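You operate a simulated robot arm through the tools that you are given. There is no shell and no other tool. Be economical: measure what you need, move in short steps, check, and stop when the job is done.

You are at the controls of a simulated robot arm. One attempt, no reset.

TASK
Set the stop to 30 mm, slide the bright block up to it, clamp it and fit the blue pin.
Fine: at the flat vice; the short pin with that cap goes fully into the square opening of the block; leave the other pins.

The check looks at the end state, three seconds after you hand in, the way a careful person would. Anything else that was tipped, shoved, dropped, spilled or broken makes it a failure. A push-on lid holds only when it is set on centred and level and pressed home; a screw cap is set on level and turned clockwise until tight.

THE ROBOT
A 6-joint arm with a two-finger parallel gripper, fixed in place. Base frame: the origin is at the foot of the arm, x ahead of it, y to its left, z up; the work surface is at about z = 0.002. Readings come in m, rad, newtons and seconds.
With the tool pointing down near the work surface it reaches from about 0.16 to 0.42 m from the base axis. Its first joint turns from -1.152 to 1.152 rad. Payload 1.57 kg.
Tool frame: the origin (TCP) lies between the finger pads and is the grasp point; the fingertips stand 0.03 m ahead of it; z points along the fingers, y is the line along which they close. The gripper opens to 0.08 m. The fingers are 0.017 m wide and 0.012 m thick; the gripper's body (0.04 by 0.082 m) begins 0.08 m behind the TCP.
Orientation is that of the tool frame in the base frame, as a unit quaternion [w, x, y, z]. With the fingers straight down and closing along the base's y, the tool's x points along the base's -x, its y along +y and its z along -z.

THE INTERFACE
- The arm moves only by the tool play_rows. Its argument "series" is a list of rows, each an object of numbers (a shift or turn left out is 0, a gripper value left out holds the last): "tx", "ty", "tz": the shift along the tool's x, y, z in m; "rx", "ry", "rz": the turn, a rotation vector about the tool's x, y, z in degrees. In form: [{"tx": .., "ty": .., "tz": .., "rx": .., "ry": .., "rz": ..}, ...]. A call has 1 to 8 rows; each row is the pose to reach, as a shift and turn from the pose commanded when the call began, along the tool's axes at that moment. "fingers" is the finger opening in m, from 0 to 0.08, set as the call begins (left out, the last holds). Rows are played at 5 a second. More than 0.05 m and 0.15 rad between two rows, or a gripper value outside its range, and nothing of the call is played. A pose out of reach is approached as far as the arm can. The call stops where the force on the tool passes 40 N (or 10 N more than at its start, if that is more) or the arm is blocked; 0.2 s more then pass. Each finger travels about 0.153 m/s and halts on what it meets, pressing with about 43 N; the grip force reading is that of the motor and also rises with nothing between the fingers. The clock runs only during rows and for 0.2 s after the last one: add rows that repeat a pose to give the fingers time. It gives the time, the measured TCP pose, the force on the tool (base axes), the opening and the grip force at its end, in the units of the frame above (readings bear some noise).
- Cameras (640 x 400 px; columns grow to the right, rows downward): "scene" is fixed at [0.0632, -0.3377, 0.4223]; the picture's right is [0.71, -0.71, 0.00], its down [-0.42, -0.42, -0.81] and it looks along [0.57, 0.57, -0.59] (base axes); focal length 258 px, centre (320, 200). "wrist" rides on the gripper at [-0.032, 0, -0.078] in the tool frame; the picture's right is [0.00, -1.00, 0.00], its down [0.97, 0.00, -0.24] and it looks along [0.24, 0.00, 0.97] (tool axes); focal length 218 px, centre (320, 200). There is no depth. A picture from a camera that has moved, and an enlarged one, comes with that camera's place and axes in the base frame and with its lens.
- snapshot(camera): a new picture of that camera. The clock stands still meanwhile.
- inspect(camera, box): a new picture of the part [left, top, right, bottom] of that camera's present view, enlarged. The clock stands still meanwhile.
- sign_off(): hands the job in; it is judged then, once.

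Work in short steps. Places have to be worked out from the pictures, the camera data and where the tool is seen: move nearer, look again, correct. Check each grasp and each placing, and mend what went wrong. You have 120 turns and 84 pictures in all, those below and enlarged ones among them. Open the gripper and draw the arm clear of the work before you hand the job in, unless the task says otherwise; then end with one line.

The tools are called after "Emit:" as a command line: name --argument value ..., lists and objects as JSON in quotes. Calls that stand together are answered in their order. play_rows: Moves the arm, as the interface text tells. Its arguments: {"type":"object","properties":{"series":{"type":"array"},"fingers":{"type":"number"}},"required":["series"]} The other tools are called the same way: snapshot (camera) takes a picture; inspect (camera, box) takes an enlarged picture of a part of a camera's view; sign_off () hands the job in.

At the start:

```text
clock: 0.0
tcp_pos: [0.2283, 0.0258, 0.2749]
orientation: [0.0, -0.001, 1.0, 0.0]
ft_force: [0.5, 0.4, 0.6]
opening: 0.0799
grip_force: 0.1
```

scene: 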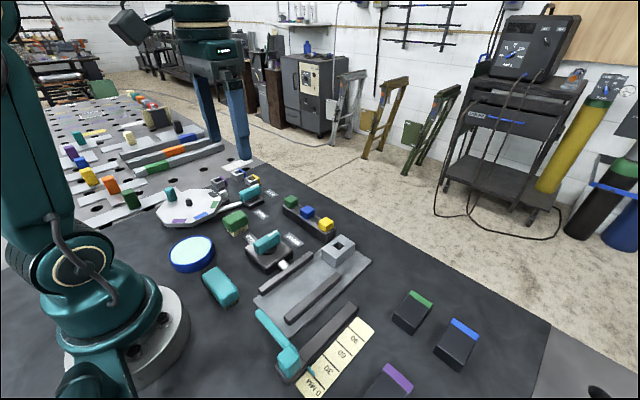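
wrist: 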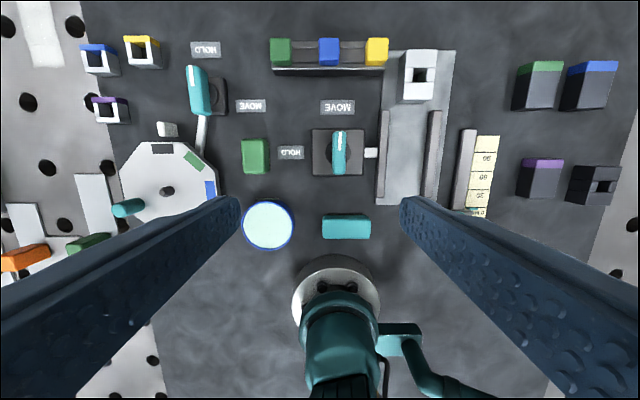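

I start by enlarging the work area to identify the stop, the vice, block and pins.

Emit:
inspect --camera "scene" --box '[230, 180, 410, 400]'

Emit:
inspect --camera "wrist" --box '[230, 20, 510, 240]'

Emit:
inspect --camera "scene" --box '[140, 160, 340, 285]'

```text
1.82 times, centred on (320, 290) of scene
camera zoom: at [0.0632, -0.3377, 0.4223], right [0.71, -0.71, 0.0], down [-0.42, -0.42, -0.81], along [0.57, 0.57, -0.59], focal length 469 px, centre (320, 36)
```

zoom: 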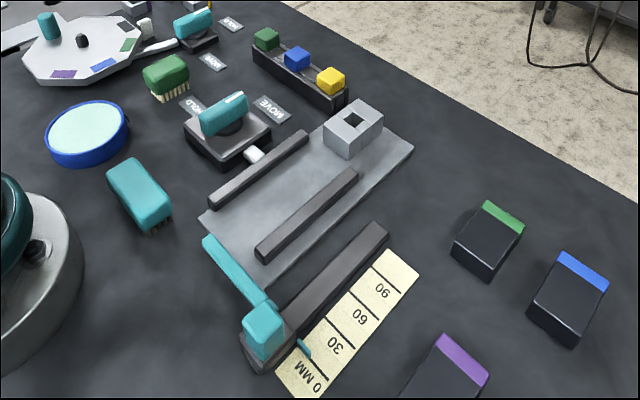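

```text
1.82 times, centred on (370, 130) of wrist
camera zoom: at [0.2614, 0.0258, 0.3535], right [0.0, -1.0, 0.0], down [-0.97, 0.0, 0.24], along [-0.24, 0.0, -0.97], focal length 397 px, centre (229, 327)
```

zoom: 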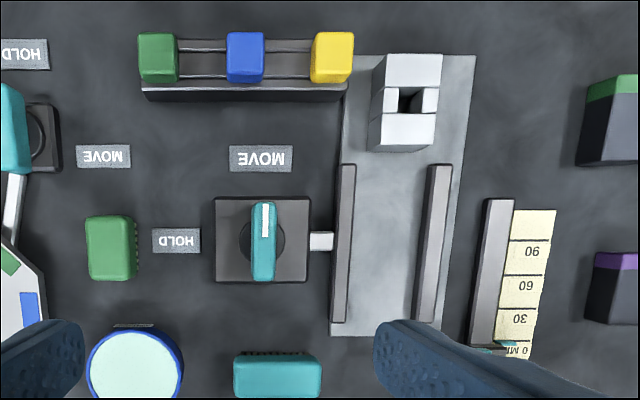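

```text
3.20 times, centred on (240, 222) of scene
camera zoom: at [0.0632, -0.3377, 0.4223], right [0.71, -0.71, 0.0], down [-0.42, -0.42, -0.81], along [0.57, 0.57, -0.59], focal length 825 px, centre (576, 128)
```

zoom: 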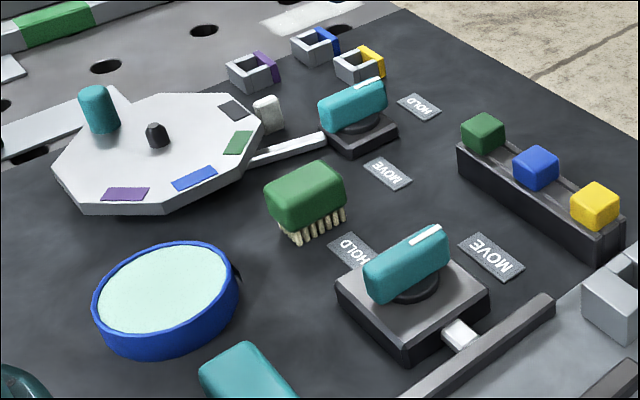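

The flat vice is the plate with two rails. The lever with MOVE and HOLD marks is its clamp, and the teal carriage on the ruler is the stop, now near 0. I move to above the vice to look more closely.

Emit:
play_rows --series '[{"ty": -0.045}, {"ty": -0.09}, {"ty": -0.135}, {"ty": -0.17}]'

Emit:
snapshot --camera "wrist"

```text
clock: 1.0
tcp_pos: [0.2285, -0.1448, 0.2747]
orientation: [0.0, -0.001, 1.0, 0.001]
ft_force: [0.6, 0.0, 0.2]
opening: 0.0804
grip_force: 0.1
```

```text
78 pictures are left
camera wrist: at [0.2613, -0.1442, 0.3531], right [0.0, -1.0, 0.0], down [-0.97, 0.0, 0.24], along [-0.24, 0.0, -0.97], focal length 218 px, centre (320, 200)
```

wrist: 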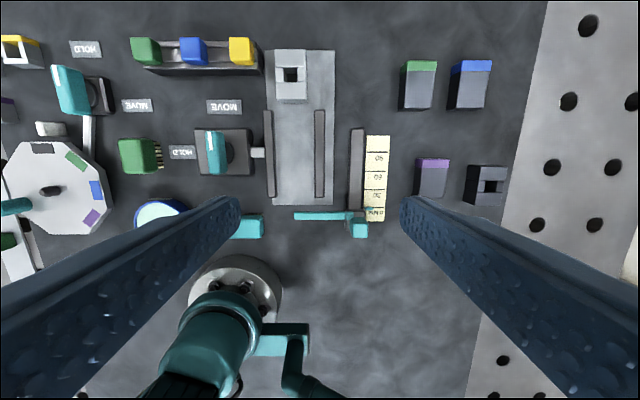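

Now both stop and vice are in view; I enlarge.

Emit:
inspect --camera "wrist" --box '[240, 40, 400, 140]'

Emit:
inspect --camera "wrist" --box '[270, 140, 430, 240]'

Emit:
inspect --camera "scene" --box '[240, 300, 380, 400]'

```text
4.00 times, centred on (320, 90) of wrist
camera zoom: at [0.2613, -0.1442, 0.3531], right [0.0, -1.0, 0.0], down [-0.97, 0.0, 0.24], along [-0.24, 0.0, -0.97], focal length 873 px, centre (320, 640)
```

zoom: 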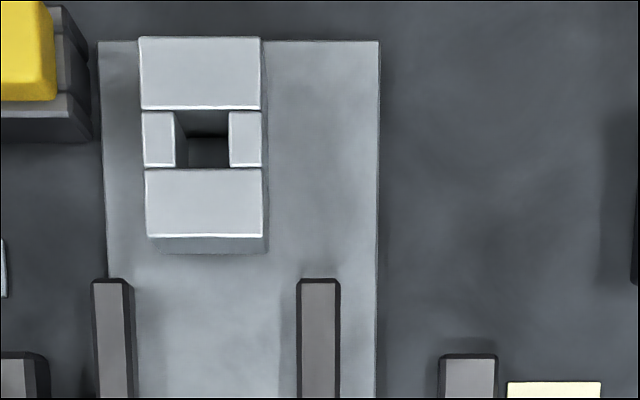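

```text
4.00 times, centred on (350, 190) of wrist
camera zoom: at [0.2613, -0.1442, 0.3531], right [0.0, -1.0, 0.0], down [-0.97, 0.0, 0.24], along [-0.24, 0.0, -0.97], focal length 873 px, centre (200, 240)
```

zoom: 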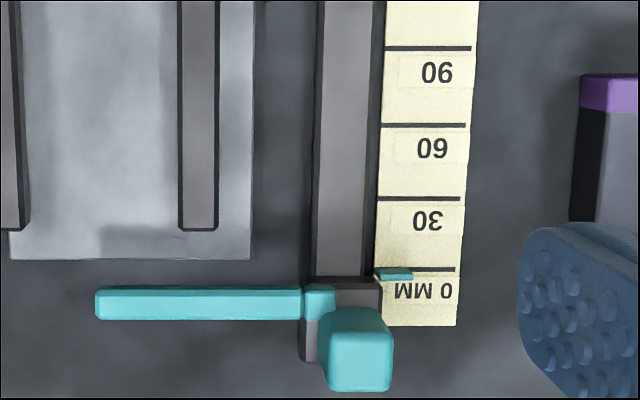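

```text
4.00 times, centred on (310, 350) of scene
camera zoom: at [0.0632, -0.3376, 0.4223], right [0.71, -0.71, 0.0], down [-0.42, -0.42, -0.81], along [0.57, 0.57, -0.59], focal length 1031 px, centre (360, -400)
```

zoom: 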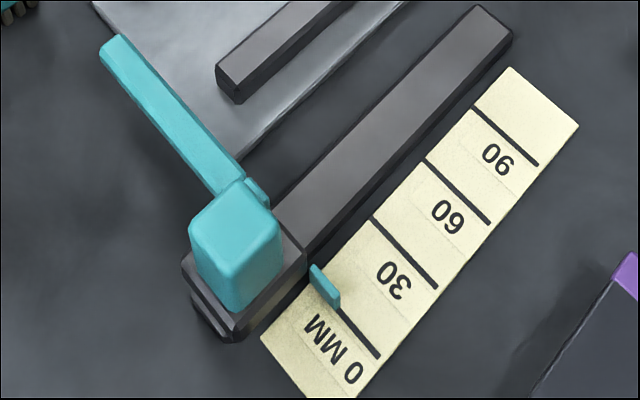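

The stop carriage's knob is about at (0.140, -0.201), with its top near z 0.052, and the pointer sits about on the 0 line. I move above the knob.

Emit:
play_rows --series '[{"tx": 0.0225, "ty": -0.014, "tz": 0.038}, {"tx": 0.045, "ty": -0.028, "tz": 0.076}, {"tx": 0.067, "ty": -0.042, "tz": 0.114}, {"tx": 0.0895, "ty": -0.0564, "tz": 0.15}, {"tx": 0.0895, "ty": -0.0564, "tz": 0.15}]' --fingers 0.06

Emit:
snapshot --camera "wrist"

Emit:
inspect --camera "scene" --box '[200, 240, 400, 400]'

```text
clock: 2.2
tcp_pos: [0.1377, -0.2006, 0.1249]
orientation: [0.0, 0.0, 1.0, 0.0]
ft_force: [-0.1, 0.1, 0.0]
opening: 0.0603
grip_force: 0.0
```

```text
74 pictures are left
camera wrist: at [0.1718, -0.2006, 0.203], right [0.0, -1.0, 0.0], down [-0.97, 0.0, 0.24], along [-0.24, 0.0, -0.97], focal length 218 px, centre (320, 200)
```

wrist: 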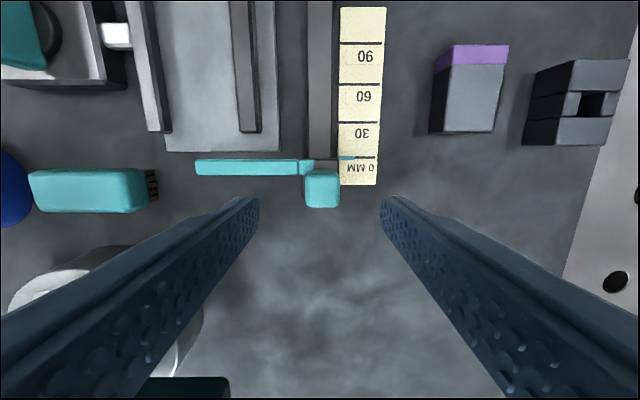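

```text
2.50 times, centred on (300, 320) of scene
camera zoom: at [0.0632, -0.3377, 0.4223], right [0.71, -0.71, 0.0], down [-0.42, -0.42, -0.81], along [0.57, 0.57, -0.59], focal length 645 px, centre (370, -100)
```

zoom: 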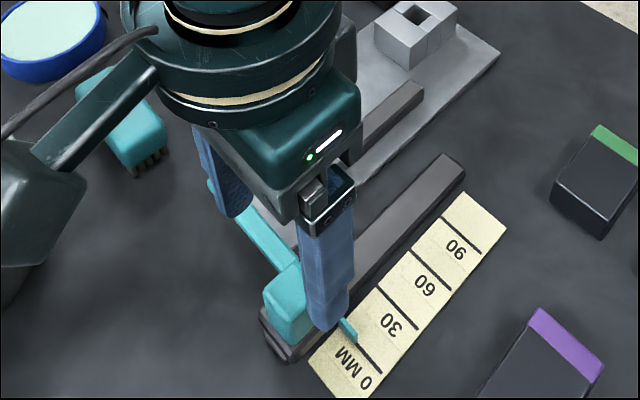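

The knob is centred at about (0.1406, -0.202), between the fingers. I lower and close on it.

Emit:
play_rows --series '[{"tx": -0.001, "ty": -0.001, "tz": 0.03}, {"tx": -0.001, "ty": -0.001, "tz": 0.055}, {"tx": -0.001, "ty": -0.001, "tz": 0.064}, {"tx": -0.001, "ty": -0.001, "tz": 0.064}]'

Emit:
play_rows --series '[{"tz": 0}, {"tz": 0}, {"tz": 0}]' --fingers 0.0

Emit:
snapshot --camera "wrist"

```text
clock: 3.2
tcp_pos: [0.1386, -0.2005, 0.0599]
orientation: [0.0, 0.0, 1.0, 0.001]
ft_force: [0.3, -0.1, 0.5]
opening: 0.0601
grip_force: 0.1
```

```text
clock: 4.0
tcp_pos: [0.1401, -0.2022, 0.0606]
orientation: [0.001, 0.0, 1.0, -0.001]
ft_force: [0.0, -20.5, -21.3]
opening: 0.0239
grip_force: 35.8
```

```text
72 pictures are left
camera wrist: at [0.1733, -0.2021, 0.139], right [0.0, -1.0, 0.0], down [-0.97, 0.0, 0.24], along [-0.24, 0.0, -0.97], focal length 218 px, centre (320, 200)
```

wrist: 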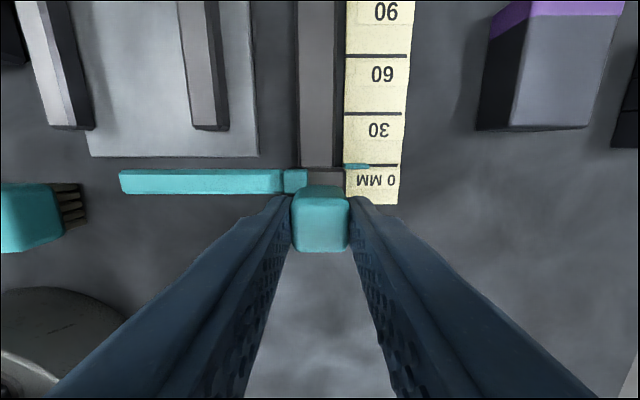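

The knob is gripped at 24 mm. I ease the lateral force by 1 mm and slide towards +x in small steps.

Emit:
play_rows --series '[{"ty": -0.001}, {"tx": -0.005, "ty": -0.001}, {"tx": -0.01, "ty": -0.001}, {"tx": -0.015, "ty": -0.001}, {"tx": -0.02, "ty": -0.001}, {"tx": -0.02, "ty": -0.001}]'

Emit:
inspect --camera "wrist" --box '[260, 80, 420, 220]'

```text
clock: 5.4
tcp_pos: [0.1599, -0.2025, 0.0605]
orientation: [0.0, -0.001, 1.0, 0.0]
ft_force: [-1.1, -12.2, -14.9]
opening: 0.0233
grip_force: 36.1
```

```text
2.86 times, centred on (340, 150) of wrist
camera zoom: at [0.1931, -0.2024, 0.1392], right [0.0, -1.0, 0.0], down [-0.97, 0.0, 0.24], along [-0.24, 0.0, -0.97], focal length 624 px, centre (263, 343)
```

zoom: 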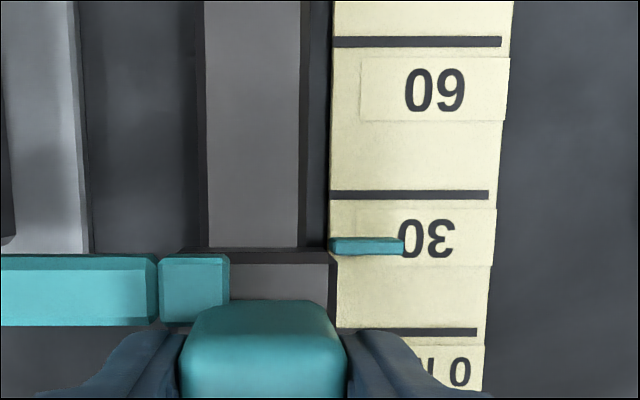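

The pointer is at about x 0.182 and the 30 line at 0.1918, so 10 mm remain.

Emit:
play_rows --series '[{"tx": -0.004}, {"tx": -0.008}, {"tx": -0.0098}, {"tx": -0.0098}, {"tx": -0.0098}]'

Emit:
inspect --camera "wrist" --box '[300, 120, 420, 195]'

```text
clock: 6.6
tcp_pos: [0.169, -0.2011, 0.061]
orientation: [0.0, 0.002, 1.0, 0.0]
ft_force: [3.2, -6.1, -21.8]
opening: 0.0236
grip_force: 36.0
```

```text
5.33 times, centred on (360, 158) of wrist
camera zoom: at [0.2027, -0.2025, 0.1392], right [0.0, -1.0, 0.0], down [-0.97, 0.0, 0.24], along [-0.24, 0.0, -0.97], focal length 1164 px, centre (107, 427)
```

zoom: 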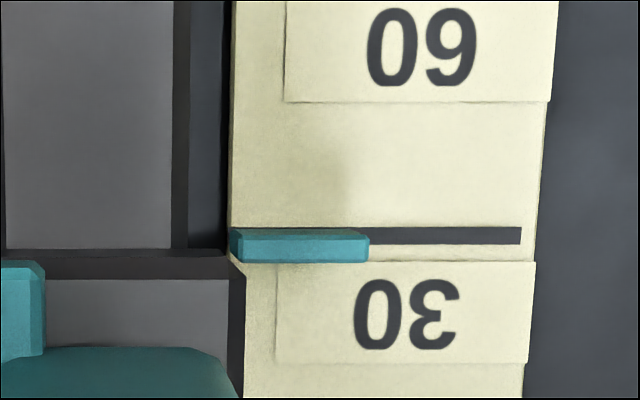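

The pointer is about 1 mm short of the 30 line. I nudge it forward.

Emit:
play_rows --series '[{"tx": -0.001}, {"tx": -0.0012}, {"tx": -0.0012}]'

Emit:
inspect --camera "wrist" --box '[300, 120, 420, 195]'

```text
clock: 7.4
tcp_pos: [0.1698, -0.2012, 0.0612]
orientation: [-0.001, 0.001, 1.0, 0.001]
ft_force: [-3.4, -7.5, -21.0]
opening: 0.0237
grip_force: 35.8
```

```text
5.33 times, centred on (360, 158) of wrist
camera zoom: at [0.2038, -0.2025, 0.1393], right [0.0, -1.0, 0.0], down [-0.97, 0.0, 0.24], along [-0.24, 0.0, -0.97], focal length 1164 px, centre (107, 427)
```

zoom: 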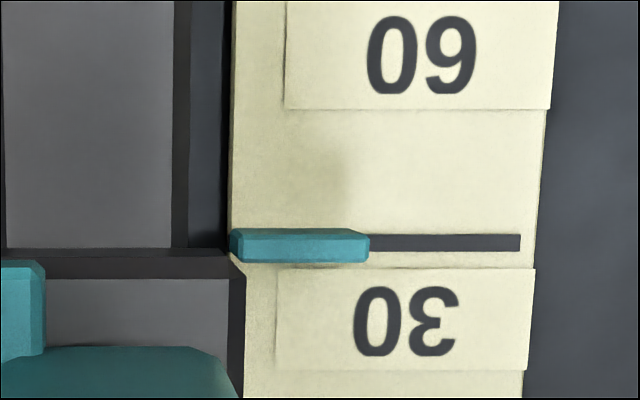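

By line-of-sight, the pointer is now at 0.192, on the 30 line. I release, rise, and check it from straight above.

Emit:
play_rows --series '[{"tz": 0}, {"tz": 0}, {"tz": 0}]' --fingers 0.05

Emit:
play_rows --series '[{"tz": -0.03}, {"tz": -0.06, "tx": 0.005}, {"tz": -0.07, "tx": 0.011}, {"tz": -0.07, "tx": 0.011}]'

Emit:
inspect --camera "wrist" --box '[280, 110, 400, 185]'

Emit:
inspect --camera "wrist" --box '[180, 0, 420, 200]'

```text
clock: 8.2
tcp_pos: [0.1708, -0.2037, 0.0615]
orientation: [0.002, -0.001, 1.0, -0.003]
ft_force: [-1.9, -20.9, 9.8]
opening: 0.0316
grip_force: 0.0
```

```text
clock: 9.2
tcp_pos: [0.159, -0.2033, 0.1315]
orientation: [0.0, 0.0, 1.0, 0.001]
ft_force: [0.0, 0.4, -0.1]
opening: 0.0501
grip_force: 0.0
```

```text
5.33 times, centred on (340, 148) of wrist
camera zoom: at [0.1934, -0.2023, 0.2098], right [0.0, -1.0, 0.0], down [-0.97, 0.0, 0.24], along [-0.24, 0.0, -0.97], focal length 1164 px, centre (213, 480)
```

zoom: 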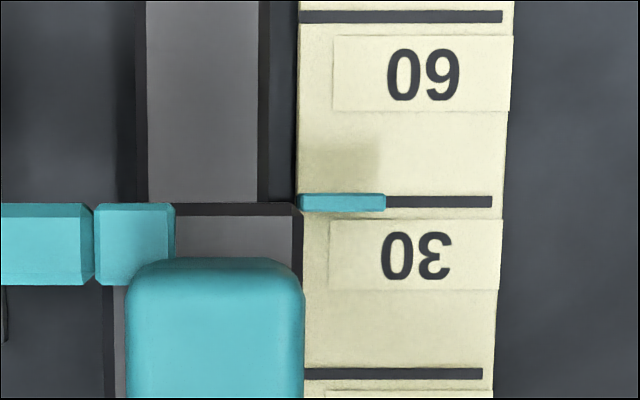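

```text
2.00 times, centred on (300, 100) of wrist
camera zoom: at [0.1934, -0.2023, 0.2098], right [0.0, -1.0, 0.0], down [-0.97, 0.0, 0.24], along [-0.24, 0.0, -0.97], focal length 436 px, centre (360, 400)
```

zoom: 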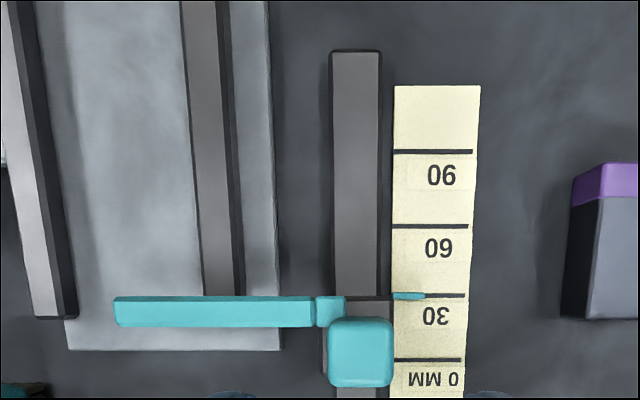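

Seen from straight above, the pointer lies exactly on the 30 line. Next I go over the vice for a closer look at the block and rails.

Emit:
play_rows --series '[{"tx": -0.03, "ty": 0.02, "tz": -0.01}, {"tx": -0.07, "ty": 0.04, "tz": -0.02}, {"tx": -0.1, "ty": 0.06, "tz": -0.03}, {"tx": -0.13, "ty": 0.08, "tz": -0.03}, {"tx": -0.161, "ty": 0.098, "tz": -0.03}, {"tx": -0.161, "ty": 0.098, "tz": -0.03}]' --fingers 0.08

Emit:
snapshot --camera "wrist"

```text
clock: 10.6
tcp_pos: [0.3213, -0.1037, 0.1606]
orientation: [0.0, 0.001, 1.0, 0.0]
ft_force: [0.5, 0.3, -0.1]
opening: 0.0801
grip_force: 0.1
```

```text
66 pictures are left
camera wrist: at [0.355, -0.1045, 0.2384], right [0.0, -1.0, 0.0], down [-0.97, 0.0, 0.24], along [-0.24, 0.0, -0.97], focal length 218 px, centre (320, 200)
```

wrist: 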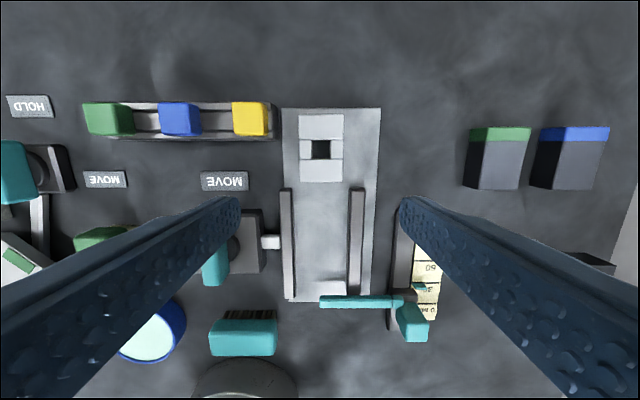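

The block's hole is at (0.352, -0.1055). I turn the gripper 90° so that it closes along the channel, and centre over the block.

Emit:
play_rows --series '[{"rz": 8, "tx": -0.006}, {"rz": 16, "tx": -0.014}, {"rz": 24, "tx": -0.022}, {"rz": 32, "tx": -0.0307, "ty": -0.0018}, {"rz": 40, "tx": -0.0307, "ty": -0.0018}, {"rz": 48, "tx": -0.0307, "ty": -0.0018}, {"rz": 56, "tx": -0.0307, "ty": -0.0018}, {"rz": 64, "tx": -0.0307, "ty": -0.0018}]'

Emit:
play_rows --series '[{"rz": 8}, {"rz": 16}, {"rz": 24}, {"rz": 26}, {"rz": 26, "tz": 0.02}, {"rz": 26, "tz": 0.03}, {"rz": 26, "tz": 0.03}]'

Emit:
snapshot --camera "wrist"

Emit:
inspect --camera "scene" --box '[250, 160, 410, 320]'

```text
clock: 12.4
tcp_pos: [0.3512, -0.1071, 0.1603]
orientation: [-0.001, 0.531, 0.847, 0.0]
ft_force: [0.1, -0.2, -0.5]
opening: 0.0802
grip_force: 0.0
```

```text
clock: 14.0
tcp_pos: [0.35, -0.1052, 0.1305]
orientation: [0.0, 0.708, 0.706, 0.0]
ft_force: [-0.8, -0.6, 0.0]
opening: 0.08
grip_force: 0.1
```

```text
65 pictures are left
camera wrist: at [0.3523, -0.1382, 0.2092], right [-1.0, 0.0, 0.0], down [0.0, 0.97, 0.24], along [0.0, 0.24, -0.97], focal length 218 px, centre (320, 200)
```

wrist: 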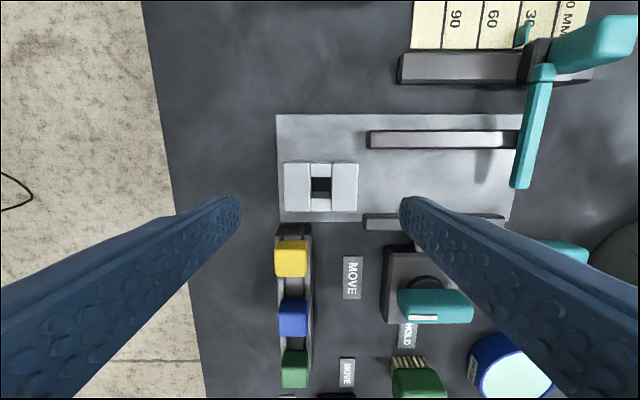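

```text
2.50 times, centred on (330, 240) of scene
camera zoom: at [0.0632, -0.3377, 0.4223], right [0.71, -0.71, 0.0], down [-0.42, -0.42, -0.81], along [0.57, 0.57, -0.59], focal length 645 px, centre (295, 100)
```

zoom: 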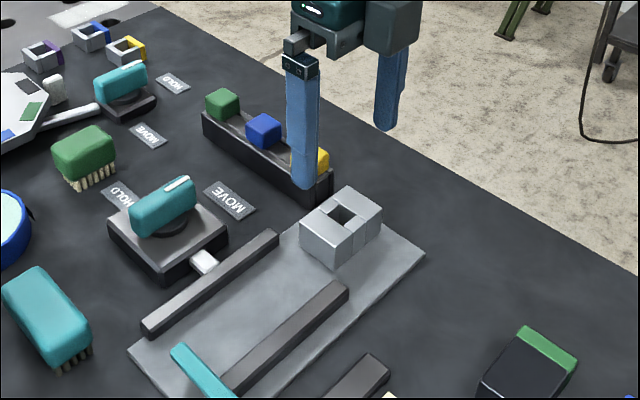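

The block sits centred between the fingers; rails are low. I lower to z 0.047 and close on the block's ends.

Emit:
play_rows --series '[{"ty": 0.001, "tx": -0.001, "tz": 0.04}, {"ty": 0.001, "tx": -0.001, "tz": 0.07}, {"ty": 0.001, "tx": -0.001, "tz": 0.0835}, {"ty": 0.001, "tx": -0.001, "tz": 0.0835}]'

Emit:
play_rows --series '[{"tz": 0}, {"tz": 0}]' --fingers 0.05

Emit:
snapshot --camera "wrist"

Emit:
inspect --camera "scene" --box '[250, 180, 410, 340]'

```text
clock: 15.0
tcp_pos: [0.3517, -0.1067, 0.0469]
orientation: [0.0, 0.707, 0.707, 0.0]
ft_force: [0.2, -0.4, -0.7]
opening: 0.08
grip_force: 0.0
```

```text
clock: 15.6
tcp_pos: [0.3512, -0.1061, 0.0474]
orientation: [0.0, 0.707, 0.707, 0.001]
ft_force: [-0.2, -1.0, 0.3]
opening: 0.0594
grip_force: 43.2
```

```text
63 pictures are left
camera wrist: at [0.3532, -0.1389, 0.1257], right [-1.0, 0.0, 0.0], down [0.0, 0.97, 0.24], along [0.0, 0.24, -0.97], focal length 218 px, centre (320, 200)
```

wrist: 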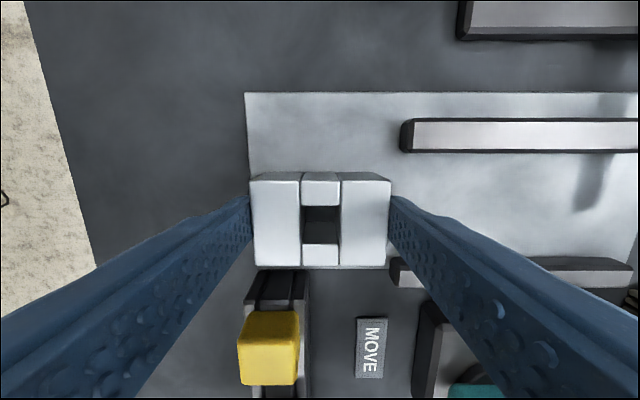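

```text
2.50 times, centred on (330, 260) of scene
camera zoom: at [0.0632, -0.3377, 0.4223], right [0.71, -0.71, 0.0], down [-0.42, -0.42, -0.81], along [0.57, 0.57, -0.59], focal length 645 px, centre (295, 50)
```

zoom: 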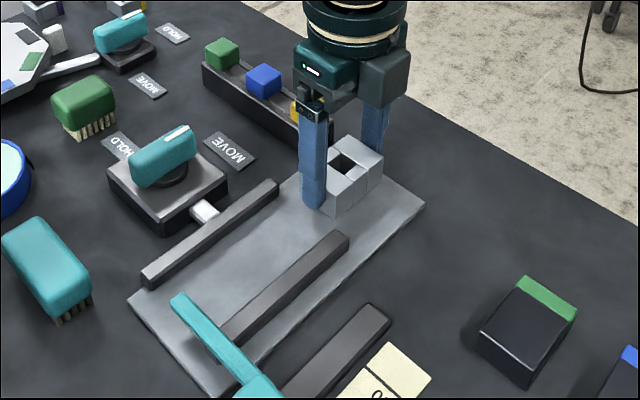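

The block is gripped at 59 mm along x, with about 10 mm of gap to the right rail and 4 mm to the left. I shift it 7 mm towards the fixed rail and slide it down the channel.

Emit:
play_rows --series '[{"tx": -0.0035}, {"tx": -0.007}, {"tx": -0.007, "ty": -0.012}, {"tx": -0.007, "ty": -0.024}, {"tx": -0.007, "ty": -0.036}, {"tx": -0.007, "ty": -0.045}, {"tx": -0.007, "ty": -0.045}]'

Emit:
snapshot --camera "wrist"

```text
clock: 17.2
tcp_pos: [0.3071, -0.1149, 0.0478]
orientation: [0.0, 0.707, 0.707, 0.001]
ft_force: [0.0, -0.2, -0.5]
opening: 0.0597
grip_force: 42.8
```

```text
61 pictures are left
camera wrist: at [0.3083, -0.1465, 0.1261], right [-1.0, 0.0, 0.0], down [0.0, 0.97, 0.24], along [0.0, 0.24, -0.97], focal length 218 px, centre (320, 200)
```

wrist: 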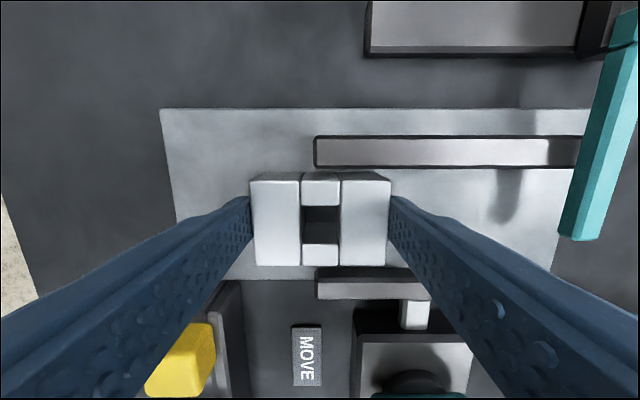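

The block has entered the channel with about a 2 mm gap to the fixed rail and no side force. I continue to x ≈ 0.243.

Emit:
play_rows --series '[{"ty": -0.013}, {"ty": -0.026}, {"ty": -0.039}, {"ty": -0.052}, {"ty": -0.063}, {"ty": -0.063}]'

Emit:
snapshot --camera "wrist"

Emit:
inspect --camera "scene" --box '[230, 220, 390, 380]'

```text
clock: 18.6
tcp_pos: [0.2445, -0.1132, 0.0475]
orientation: [-0.001, 0.708, 0.707, 0.0]
ft_force: [0.6, -0.5, -1.4]
opening: 0.0594
grip_force: 43.6
```

```text
60 pictures are left
camera wrist: at [0.2457, -0.1464, 0.1258], right [-1.0, 0.0, 0.0], down [0.0, 0.97, 0.24], along [0.0, 0.24, -0.97], focal length 218 px, centre (320, 200)
```

wrist: 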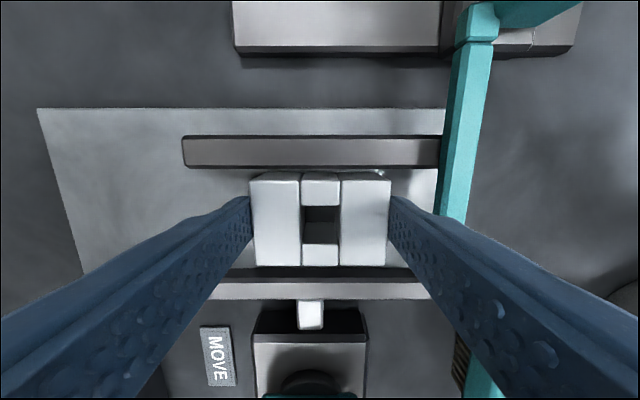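

```text
2.50 times, centred on (310, 300) of scene
camera zoom: at [0.0632, -0.3377, 0.4223], right [0.71, -0.71, 0.0], down [-0.42, -0.42, -0.81], along [0.57, 0.57, -0.59], focal length 645 px, centre (345, -50)
```

zoom: 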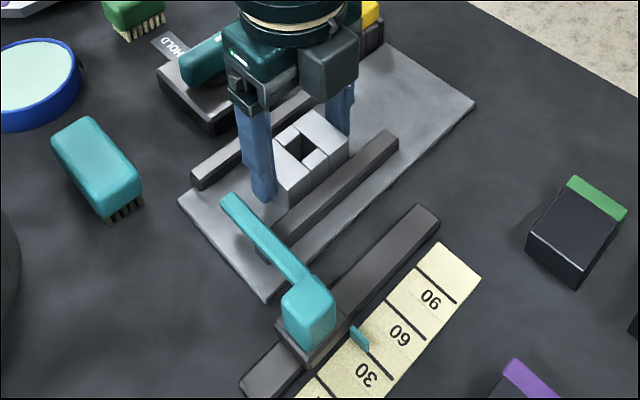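

The bar's face is near x 0.192 and the block's front near 0.215. I open a little, rise, close the fingers behind the block, and prepare to push the rest of the way.

Emit:
play_rows --series '[{"tz": 0}, {"tz": 0}, {"tz": -0.02}, {"tz": -0.045}, {"tz": -0.045}]' --fingers 0.067

Emit:
play_rows --series '[{"ty": 0.03}, {"ty": 0.055}, {"ty": 0.055}, {"ty": 0.055, "tz": 0.025}, {"ty": 0.055, "tz": 0.043}, {"ty": 0.055, "tz": 0.043}]' --fingers 0.0

Emit:
snapshot --camera "wrist"

```text
clock: 19.8
tcp_pos: [0.2443, -0.1145, 0.0928]
orientation: [0.0, 0.708, 0.707, 0.0]
ft_force: [0.9, -0.5, 0.7]
opening: 0.0671
grip_force: 0.0
```

```text
clock: 21.2
tcp_pos: [0.2996, -0.1151, 0.0493]
orientation: [0.0, 0.707, 0.707, -0.001]
ft_force: [0.6, 0.2, 0.1]
opening: 0.0001
grip_force: 21.6
```

```text
58 pictures are left
camera wrist: at [0.3012, -0.1468, 0.1281], right [-1.0, 0.0, 0.0], down [0.0, 0.97, 0.24], along [0.0, 0.24, -0.97], focal length 218 px, centre (320, 200)
```

wrist: 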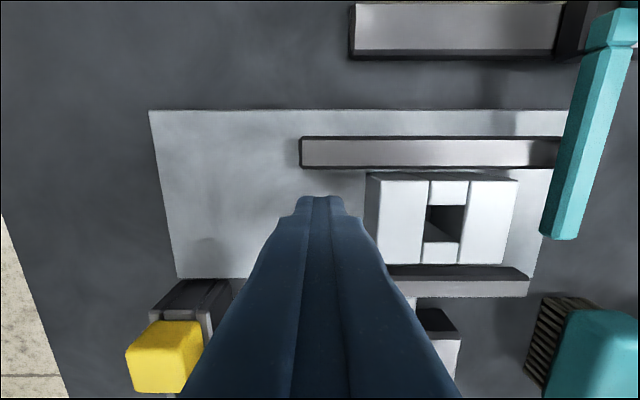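

The fingers are behind the block. I push in gentle steps, first to about 5 mm short of the stop.

Emit:
play_rows --series '[{"ty": -0.008}, {"ty": -0.014}, {"ty": -0.02}, {"ty": -0.026}, {"ty": -0.03}, {"ty": -0.03}]'

Emit:
snapshot --camera "wrist"

Emit:
inspect --camera "scene" --box '[250, 250, 370, 350]'

```text
clock: 22.6
tcp_pos: [0.2685, -0.1139, 0.0501]
orientation: [0.0, 0.707, 0.707, 0.0]
ft_force: [2.1, 0.1, 0.7]
opening: 0.0001
grip_force: 21.4
```

```text
57 pictures are left
camera wrist: at [0.2706, -0.1463, 0.128], right [-1.0, 0.0, 0.0], down [0.0, 0.97, 0.24], along [0.0, 0.24, -0.97], focal length 218 px, centre (320, 200)
```

wrist: 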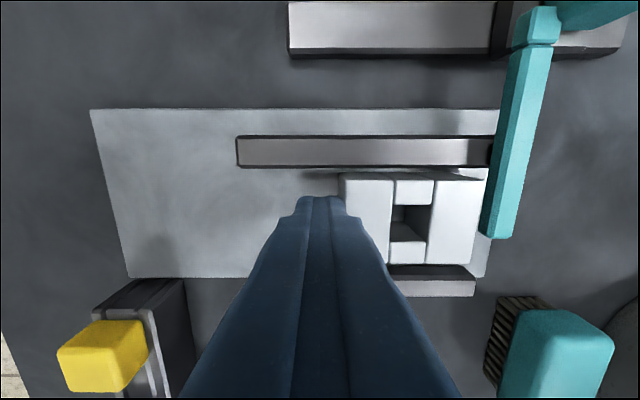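

```text
4.00 times, centred on (310, 300) of scene
camera zoom: at [0.0632, -0.3377, 0.4223], right [0.71, -0.71, 0.0], down [-0.42, -0.42, -0.81], along [0.57, 0.57, -0.59], focal length 1031 px, centre (360, -200)
```

zoom: 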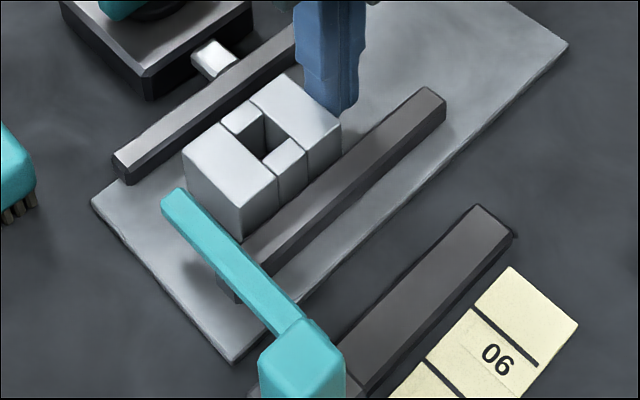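

About 4 mm remain. I step on at 1 mm per row watching for a rise in force.

Emit:
play_rows --series '[{"ty": -0.001}, {"ty": -0.002}, {"ty": -0.003}, {"ty": -0.003}]'

Emit:
inspect --camera "wrist" --box '[400, 130, 560, 250]'

```text
clock: 23.6
tcp_pos: [0.265, -0.1143, 0.0495]
orientation: [0.0, 0.707, 0.707, 0.0]
ft_force: [1.3, 0.3, 0.0]
opening: 0.0
grip_force: 21.4
```

```text
3.33 times, centred on (480, 190) of wrist
camera zoom: at [0.2674, -0.1464, 0.128], right [-1.0, 0.0, 0.0], down [0.0, 0.97, 0.24], along [0.0, 0.24, -0.97], focal length 728 px, centre (-213, 233)
```

zoom: 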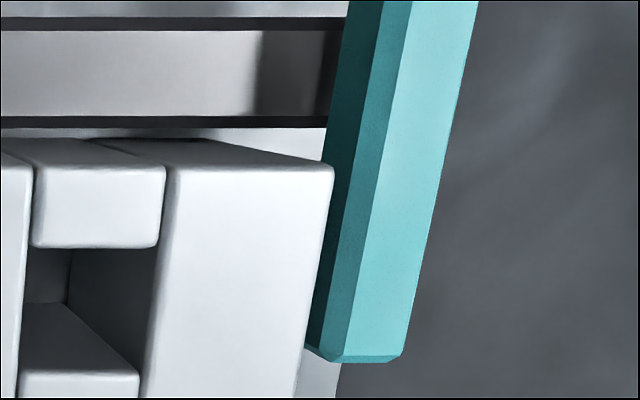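

It is very near contact. I step half a millimetre at a time.

Emit:
play_rows --series '[{"ty": -0.0005}, {"ty": -0.001}, {"ty": -0.001}]'

Emit:
inspect --camera "wrist" --box '[400, 130, 560, 250]'

```text
clock: 24.4
tcp_pos: [0.2648, -0.1147, 0.0496]
orientation: [0.0, 0.707, 0.707, 0.001]
ft_force: [2.1, 0.2, -0.7]
opening: 0.0
grip_force: 20.8
```

```text
3.33 times, centred on (480, 190) of wrist
camera zoom: at [0.2665, -0.1466, 0.1282], right [-1.0, 0.0, 0.0], down [0.0, 0.97, 0.24], along [0.0, 0.24, -0.97], focal length 728 px, centre (-213, 233)
```

zoom: 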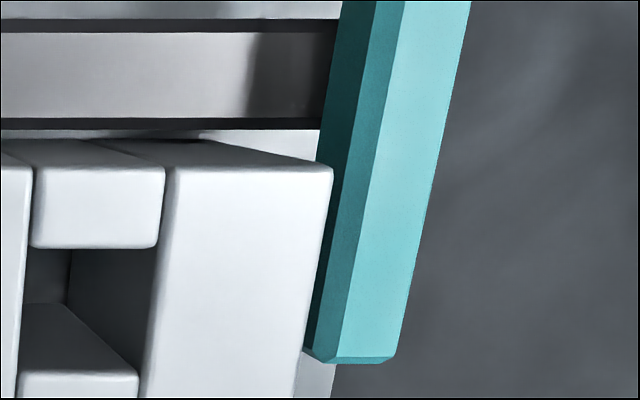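

The bar still shifts relative to the block, so there is no contact yet. I go on.

Emit:
play_rows --series '[{"ty": -0.0005}, {"ty": -0.001}, {"ty": -0.0015}, {"ty": -0.0015}]'

Emit:
inspect --camera "wrist" --box '[400, 130, 560, 250]'

Emit:
inspect --camera "scene" --box '[270, 270, 350, 330]'

```text
clock: 25.4
tcp_pos: [0.2641, -0.1128, 0.0496]
orientation: [0.0, 0.707, 0.707, 0.001]
ft_force: [1.5, 0.9, 0.1]
opening: 0.0
grip_force: 21.3
```

```text
3.33 times, centred on (480, 190) of wrist
camera zoom: at [0.2651, -0.1463, 0.1282], right [-1.0, 0.0, 0.0], down [0.0, 0.97, 0.24], along [0.0, 0.24, -0.97], focal length 728 px, centre (-213, 233)
```

zoom: 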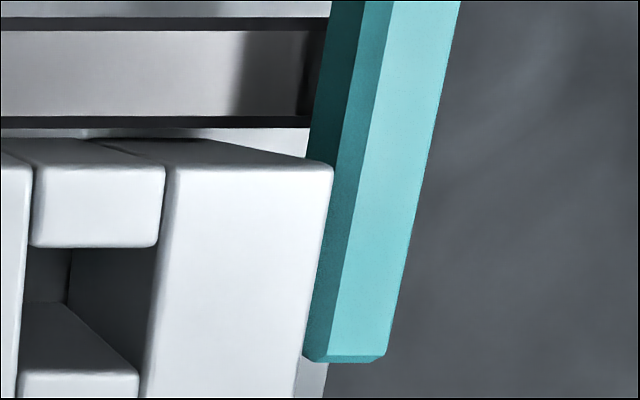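

```text
6.67 times, centred on (310, 300) of scene
camera zoom: at [0.0632, -0.3377, 0.4223], right [0.71, -0.71, 0.0], down [-0.42, -0.42, -0.81], along [0.57, 0.57, -0.59], focal length 1719 px, centre (387, -467)
```

zoom: 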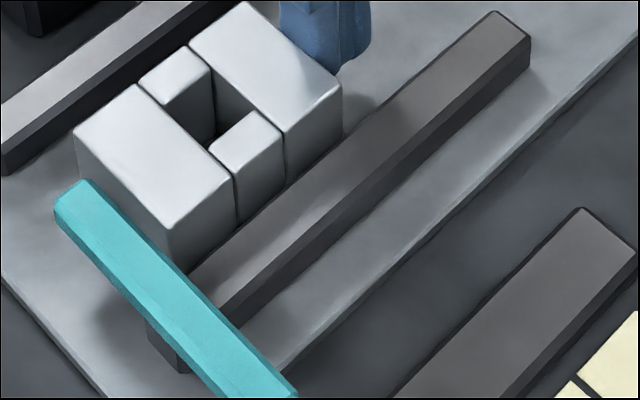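

There is still a slight gap by parallax and the force is only sliding friction (~2 N). I continue in half-millimetre rows.

Emit:
play_rows --series '[{"ty": -0.0005}, {"ty": -0.001}, {"ty": -0.0015}, {"ty": -0.0015}]'

Emit:
inspect --camera "wrist" --box '[400, 130, 560, 250]'

```text
clock: 26.4
tcp_pos: [0.2619, -0.1136, 0.0491]
orientation: [-0.001, 0.707, 0.707, -0.001]
ft_force: [1.8, 0.1, 1.0]
opening: 0.0
grip_force: 21.4
```

```text
3.33 times, centred on (480, 190) of wrist
camera zoom: at [0.2636, -0.1463, 0.1281], right [-1.0, 0.0, 0.0], down [0.0, 0.97, 0.24], along [0.0, 0.24, -0.97], focal length 728 px, centre (-213, 233)
```

zoom: 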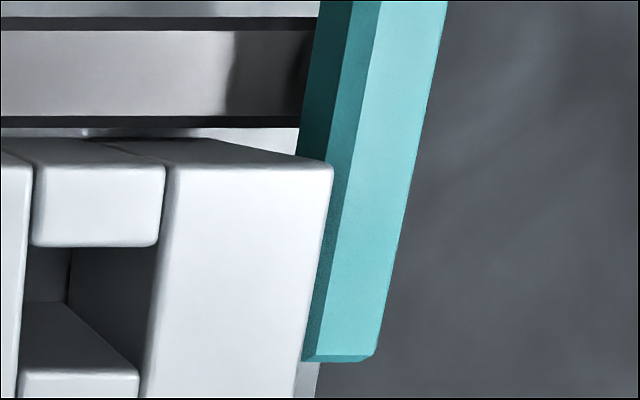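

Still relative motion of about 1.5 mm per step and no force rise. I continue.

Emit:
play_rows --series '[{"ty": -0.0005}, {"ty": -0.001}, {"ty": -0.0015}, {"ty": -0.0015}]'

Emit:
inspect --camera "wrist" --box '[400, 130, 560, 250]'

Emit:
inspect --camera "wrist" --box '[380, 0, 620, 140]'

```text
clock: 27.4
tcp_pos: [0.2608, -0.1143, 0.0491]
orientation: [0.0, 0.707, 0.707, -0.001]
ft_force: [3.0, -0.1, -1.6]
opening: 0.0002
grip_force: 21.5
```

```text
3.33 times, centred on (480, 190) of wrist
camera zoom: at [0.2618, -0.1464, 0.1283], right [-1.0, 0.0, 0.0], down [0.0, 0.97, 0.24], along [0.0, 0.24, -0.97], focal length 728 px, centre (-213, 233)
```

zoom: 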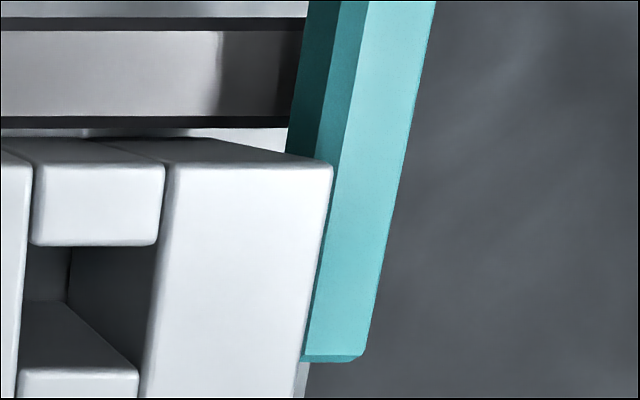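

```text
2.67 times, centred on (500, 70) of wrist
camera zoom: at [0.2618, -0.1464, 0.1283], right [-1.0, 0.0, 0.0], down [0.0, 0.97, 0.24], along [0.0, 0.24, -0.97], focal length 582 px, centre (-160, 547)
```

zoom: 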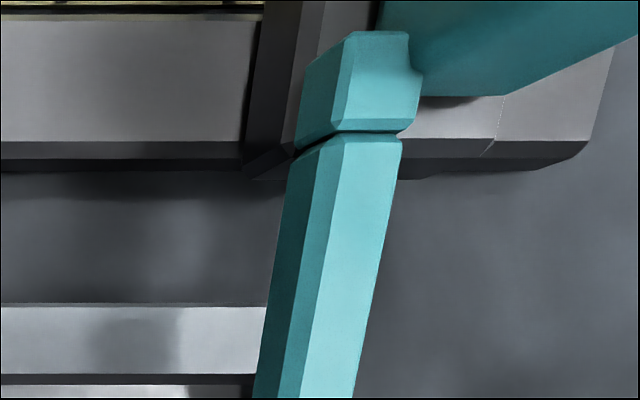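

Fx is now slightly higher (3 N); I check whether the stop's pointer is still on the line before going further.

Emit:
inspect --camera "scene" --box '[270, 300, 370, 380]'

Emit:
snapshot --camera "wrist"

```text
5.00 times, centred on (320, 340) of scene
camera zoom: at [0.0632, -0.3377, 0.4223], right [0.71, -0.71, 0.0], down [-0.42, -0.42, -0.81], along [0.57, 0.57, -0.59], focal length 1289 px, centre (320, -500)
```

zoom: 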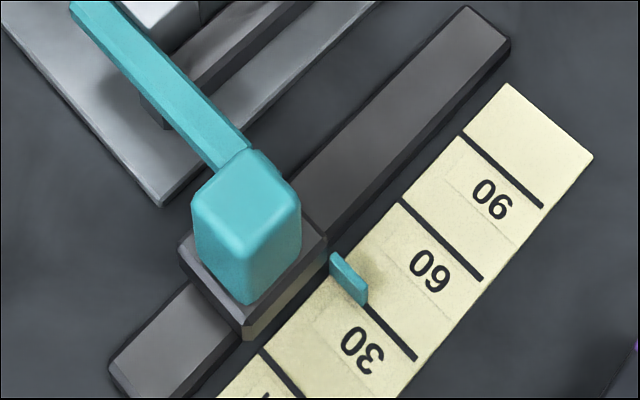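

```text
47 pictures are left
camera wrist: at [0.2618, -0.1464, 0.1283], right [-1.0, 0.0, 0.0], down [0.0, 0.97, 0.24], along [0.0, 0.24, -0.97], focal length 218 px, centre (320, 200)
```

wrist: 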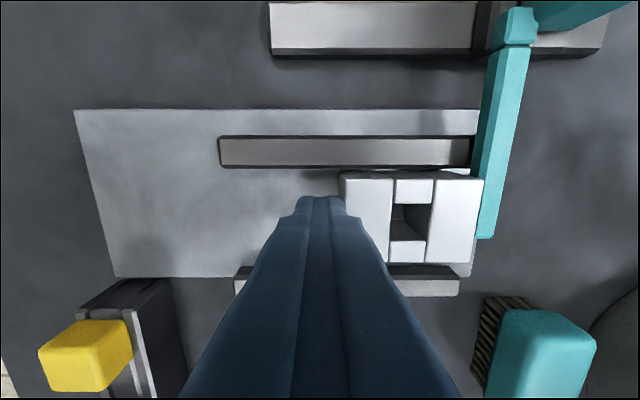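

The pointer is still on 30. I make two more half-millimetre steps and read the force.

Emit:
play_rows --series '[{"ty": -0.0005}, {"ty": -0.001}, {"ty": -0.001}]'

Emit:
inspect --camera "wrist" --box '[400, 130, 560, 250]'

```text
clock: 28.2
tcp_pos: [0.2593, -0.1133, 0.0492]
orientation: [0.001, 0.707, 0.708, 0.001]
ft_force: [7.6, 0.5, 0.1]
opening: 0.0
grip_force: 21.0
```

```text
3.33 times, centred on (480, 190) of wrist
camera zoom: at [0.2612, -0.1463, 0.1283], right [-1.0, 0.0, 0.0], down [0.0, 0.97, 0.24], along [0.0, 0.24, -0.97], focal length 728 px, centre (-213, 233)
```

zoom: 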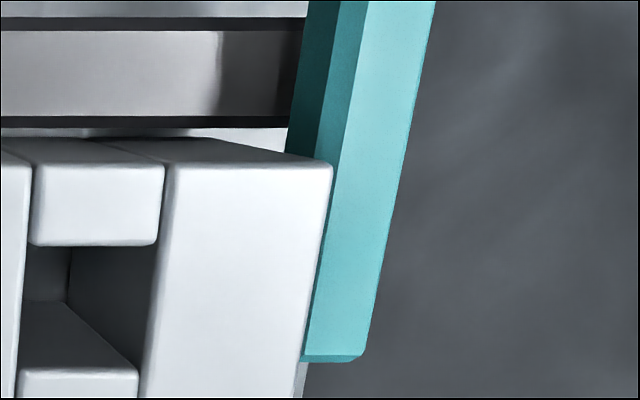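

Force has risen to 7.6 N and the bar no longer moves relative to the block, so there is contact. I back off, rise, and check the pointer.

Emit:
play_rows --series '[{"ty": 0.006}, {"ty": 0.012, "tz": -0.02}, {"ty": 0.012, "tz": -0.06}, {"ty": 0.012, "tz": -0.1}, {"ty": 0.012, "tz": -0.1}]'

Emit:
inspect --camera "scene" --box '[270, 300, 370, 380]'

Emit:
snapshot --camera "wrist"

```text
clock: 29.4
tcp_pos: [0.2708, -0.1138, 0.151]
orientation: [0.0, 0.707, 0.708, 0.0]
ft_force: [0.7, 0.1, -0.5]
opening: 0.0001
grip_force: 21.3
```

```text
5.00 times, centred on (320, 340) of scene
camera zoom: at [0.0632, -0.3377, 0.4223], right [0.71, -0.71, 0.0], down [-0.42, -0.42, -0.81], along [0.57, 0.57, -0.59], focal length 1289 px, centre (320, -500)
```

zoom: 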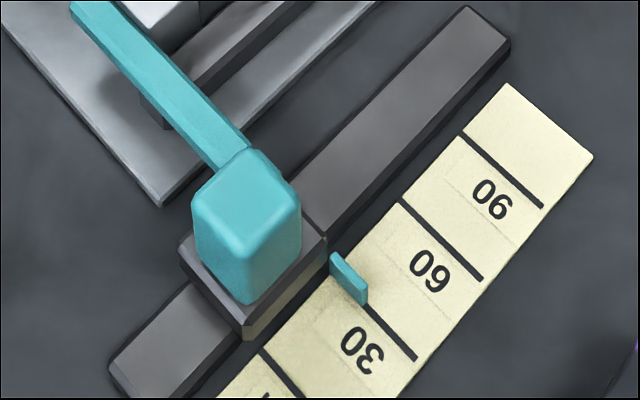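

```text
44 pictures are left
camera wrist: at [0.2733, -0.1459, 0.229], right [-1.0, 0.0, 0.0], down [0.0, 0.97, 0.24], along [0.0, 0.24, -0.97], focal length 218 px, centre (320, 200)
```

wrist: 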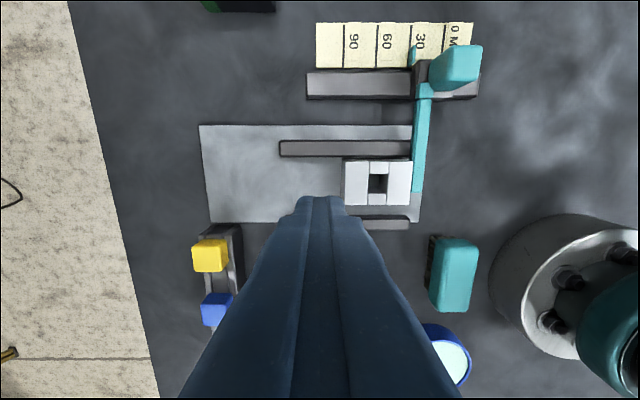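

The pointer is unmoved at 30 and the block rests against the stop. Now I turn the gripper back and go above the clamp lever.

Emit:
play_rows --series '[{"rz": -8, "tx": 0.015}, {"rz": -16, "tx": 0.03}, {"rz": -24, "tx": 0.045}, {"rz": -32, "tx": 0.06}, {"rz": -40, "tx": 0.075}, {"rz": -48, "tx": 0.09}, {"rz": -56, "tx": 0.1}, {"rz": -64, "tx": 0.113, "ty": -0.01}]' --fingers 0.06

Emit:
play_rows --series '[{"rz": -8}, {"rz": -16}, {"rz": -24}, {"rz": -26}, {"rz": -26}]'

Emit:
snapshot --camera "wrist"

Emit:
inspect --camera "scene" --box '[220, 200, 380, 320]'

```text
clock: 31.2
tcp_pos: [0.2615, -0.0015, 0.1491]
orientation: [0.0, 0.224, 0.975, 0.0]
ft_force: [0.4, 0.1, -0.1]
opening: 0.0601
grip_force: 0.0
```

```text
clock: 32.4
tcp_pos: [0.2602, -0.0011, 0.1498]
orientation: [0.0, 0.0, 1.0, -0.001]
ft_force: [-0.3, -0.2, -0.2]
opening: 0.0599
grip_force: 0.0
```

```text
43 pictures are left
camera wrist: at [0.2947, -0.0012, 0.2283], right [0.0, -1.0, 0.0], down [-0.97, 0.0, 0.24], along [-0.24, 0.0, -0.97], focal length 218 px, centre (320, 200)
```

wrist: 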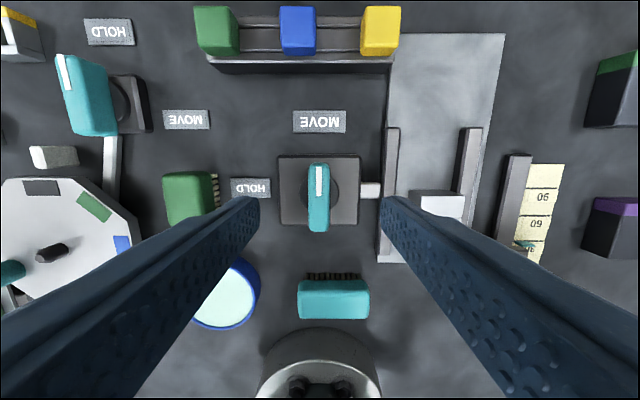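

```text
3.33 times, centred on (300, 260) of scene
camera zoom: at [0.0632, -0.3377, 0.4223], right [0.71, -0.71, 0.0], down [-0.42, -0.42, -0.81], along [0.57, 0.57, -0.59], focal length 860 px, centre (387, 0)
```

zoom: 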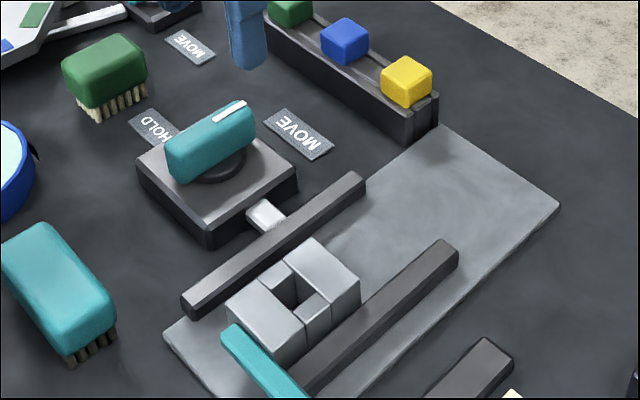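

The lever handle is centred about (0.253, -0.0005) with its top near z 0.05. The white mark points to MOVE (+x), and HOLD lies on the +y side. I lower around the handle and close.

Emit:
play_rows --series '[{"tx": 0.0072, "tz": 0.03}, {"tx": 0.0072, "tz": 0.06}, {"tx": 0.0072, "tz": 0.085}, {"tx": 0.0072, "tz": 0.085}]'

Emit:
play_rows --series '[{"tz": 0}, {"tz": 0}, {"tz": 0}]' --fingers 0.0

Emit:
snapshot --camera "wrist"

```text
clock: 33.4
tcp_pos: [0.2533, -0.0018, 0.0629]
orientation: [0.001, 0.001, 1.0, 0.0]
ft_force: [0.0, -0.1, -0.2]
opening: 0.0602
grip_force: 0.1
```

```text
clock: 34.2
tcp_pos: [0.2543, 0.0002, 0.0641]
orientation: [0.001, 0.0, 1.0, 0.001]
ft_force: [0.1, 22.7, -9.4]
opening: 0.018
grip_force: 32.4
```

```text
41 pictures are left
camera wrist: at [0.2874, -0.0007, 0.1426], right [0.0, -1.0, 0.0], down [-0.97, 0.0, 0.24], along [-0.24, 0.0, -0.97], focal length 218 px, centre (320, 200)
```

wrist: 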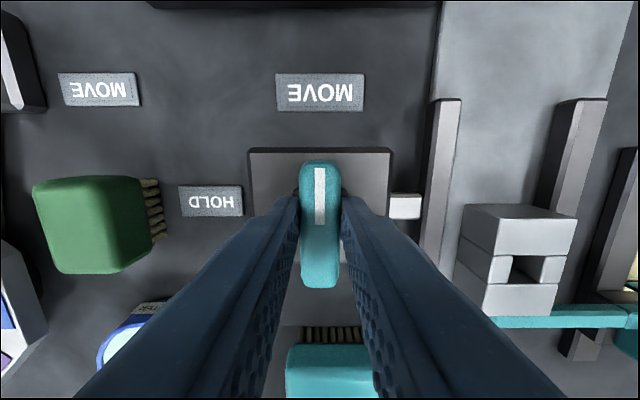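

Gripped at 18 mm. I relieve the side force by 1 mm and turn towards HOLD, counter-clockwise from above.

Emit:
play_rows --series '[{"ty": 0.001}, {"ty": 0.001, "rz": -8}, {"ty": 0.001, "rz": -16}, {"ty": 0.001, "rz": -24}, {"ty": 0.001, "rz": -32}, {"ty": 0.001, "rz": -40}, {"ty": 0.001, "rz": -40}]'

Emit:
snapshot --camera "wrist"

```text
clock: 35.5
tcp_pos: [0.2531, 0.0018, 0.0645]
orientation: [-0.002, -0.281, 0.96, 0.003]
ft_force: [-1.7, 3.9, 1.7]
opening: 0.0182
grip_force: 32.7
stopped in row 6: the force on the tool passed its limit (the readings are from after the stop); the commanded pose is now the measured one
```

```text
40 pictures are left
camera wrist: at [0.2821, 0.0182, 0.1427], right [0.54, -0.84, -0.01], down [-0.82, -0.52, 0.24], along [-0.21, -0.12, -0.97], focal length 218 px, centre (320, 200)
```

wrist: 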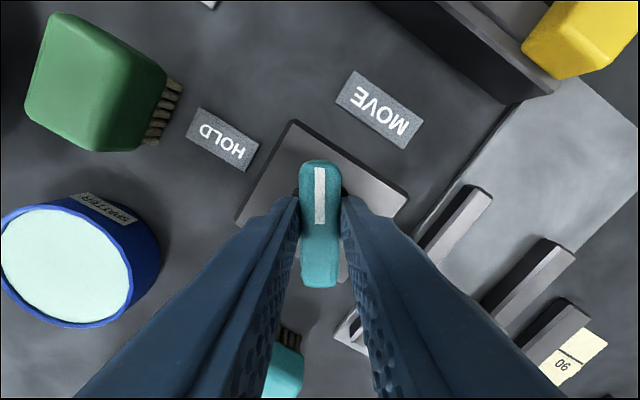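

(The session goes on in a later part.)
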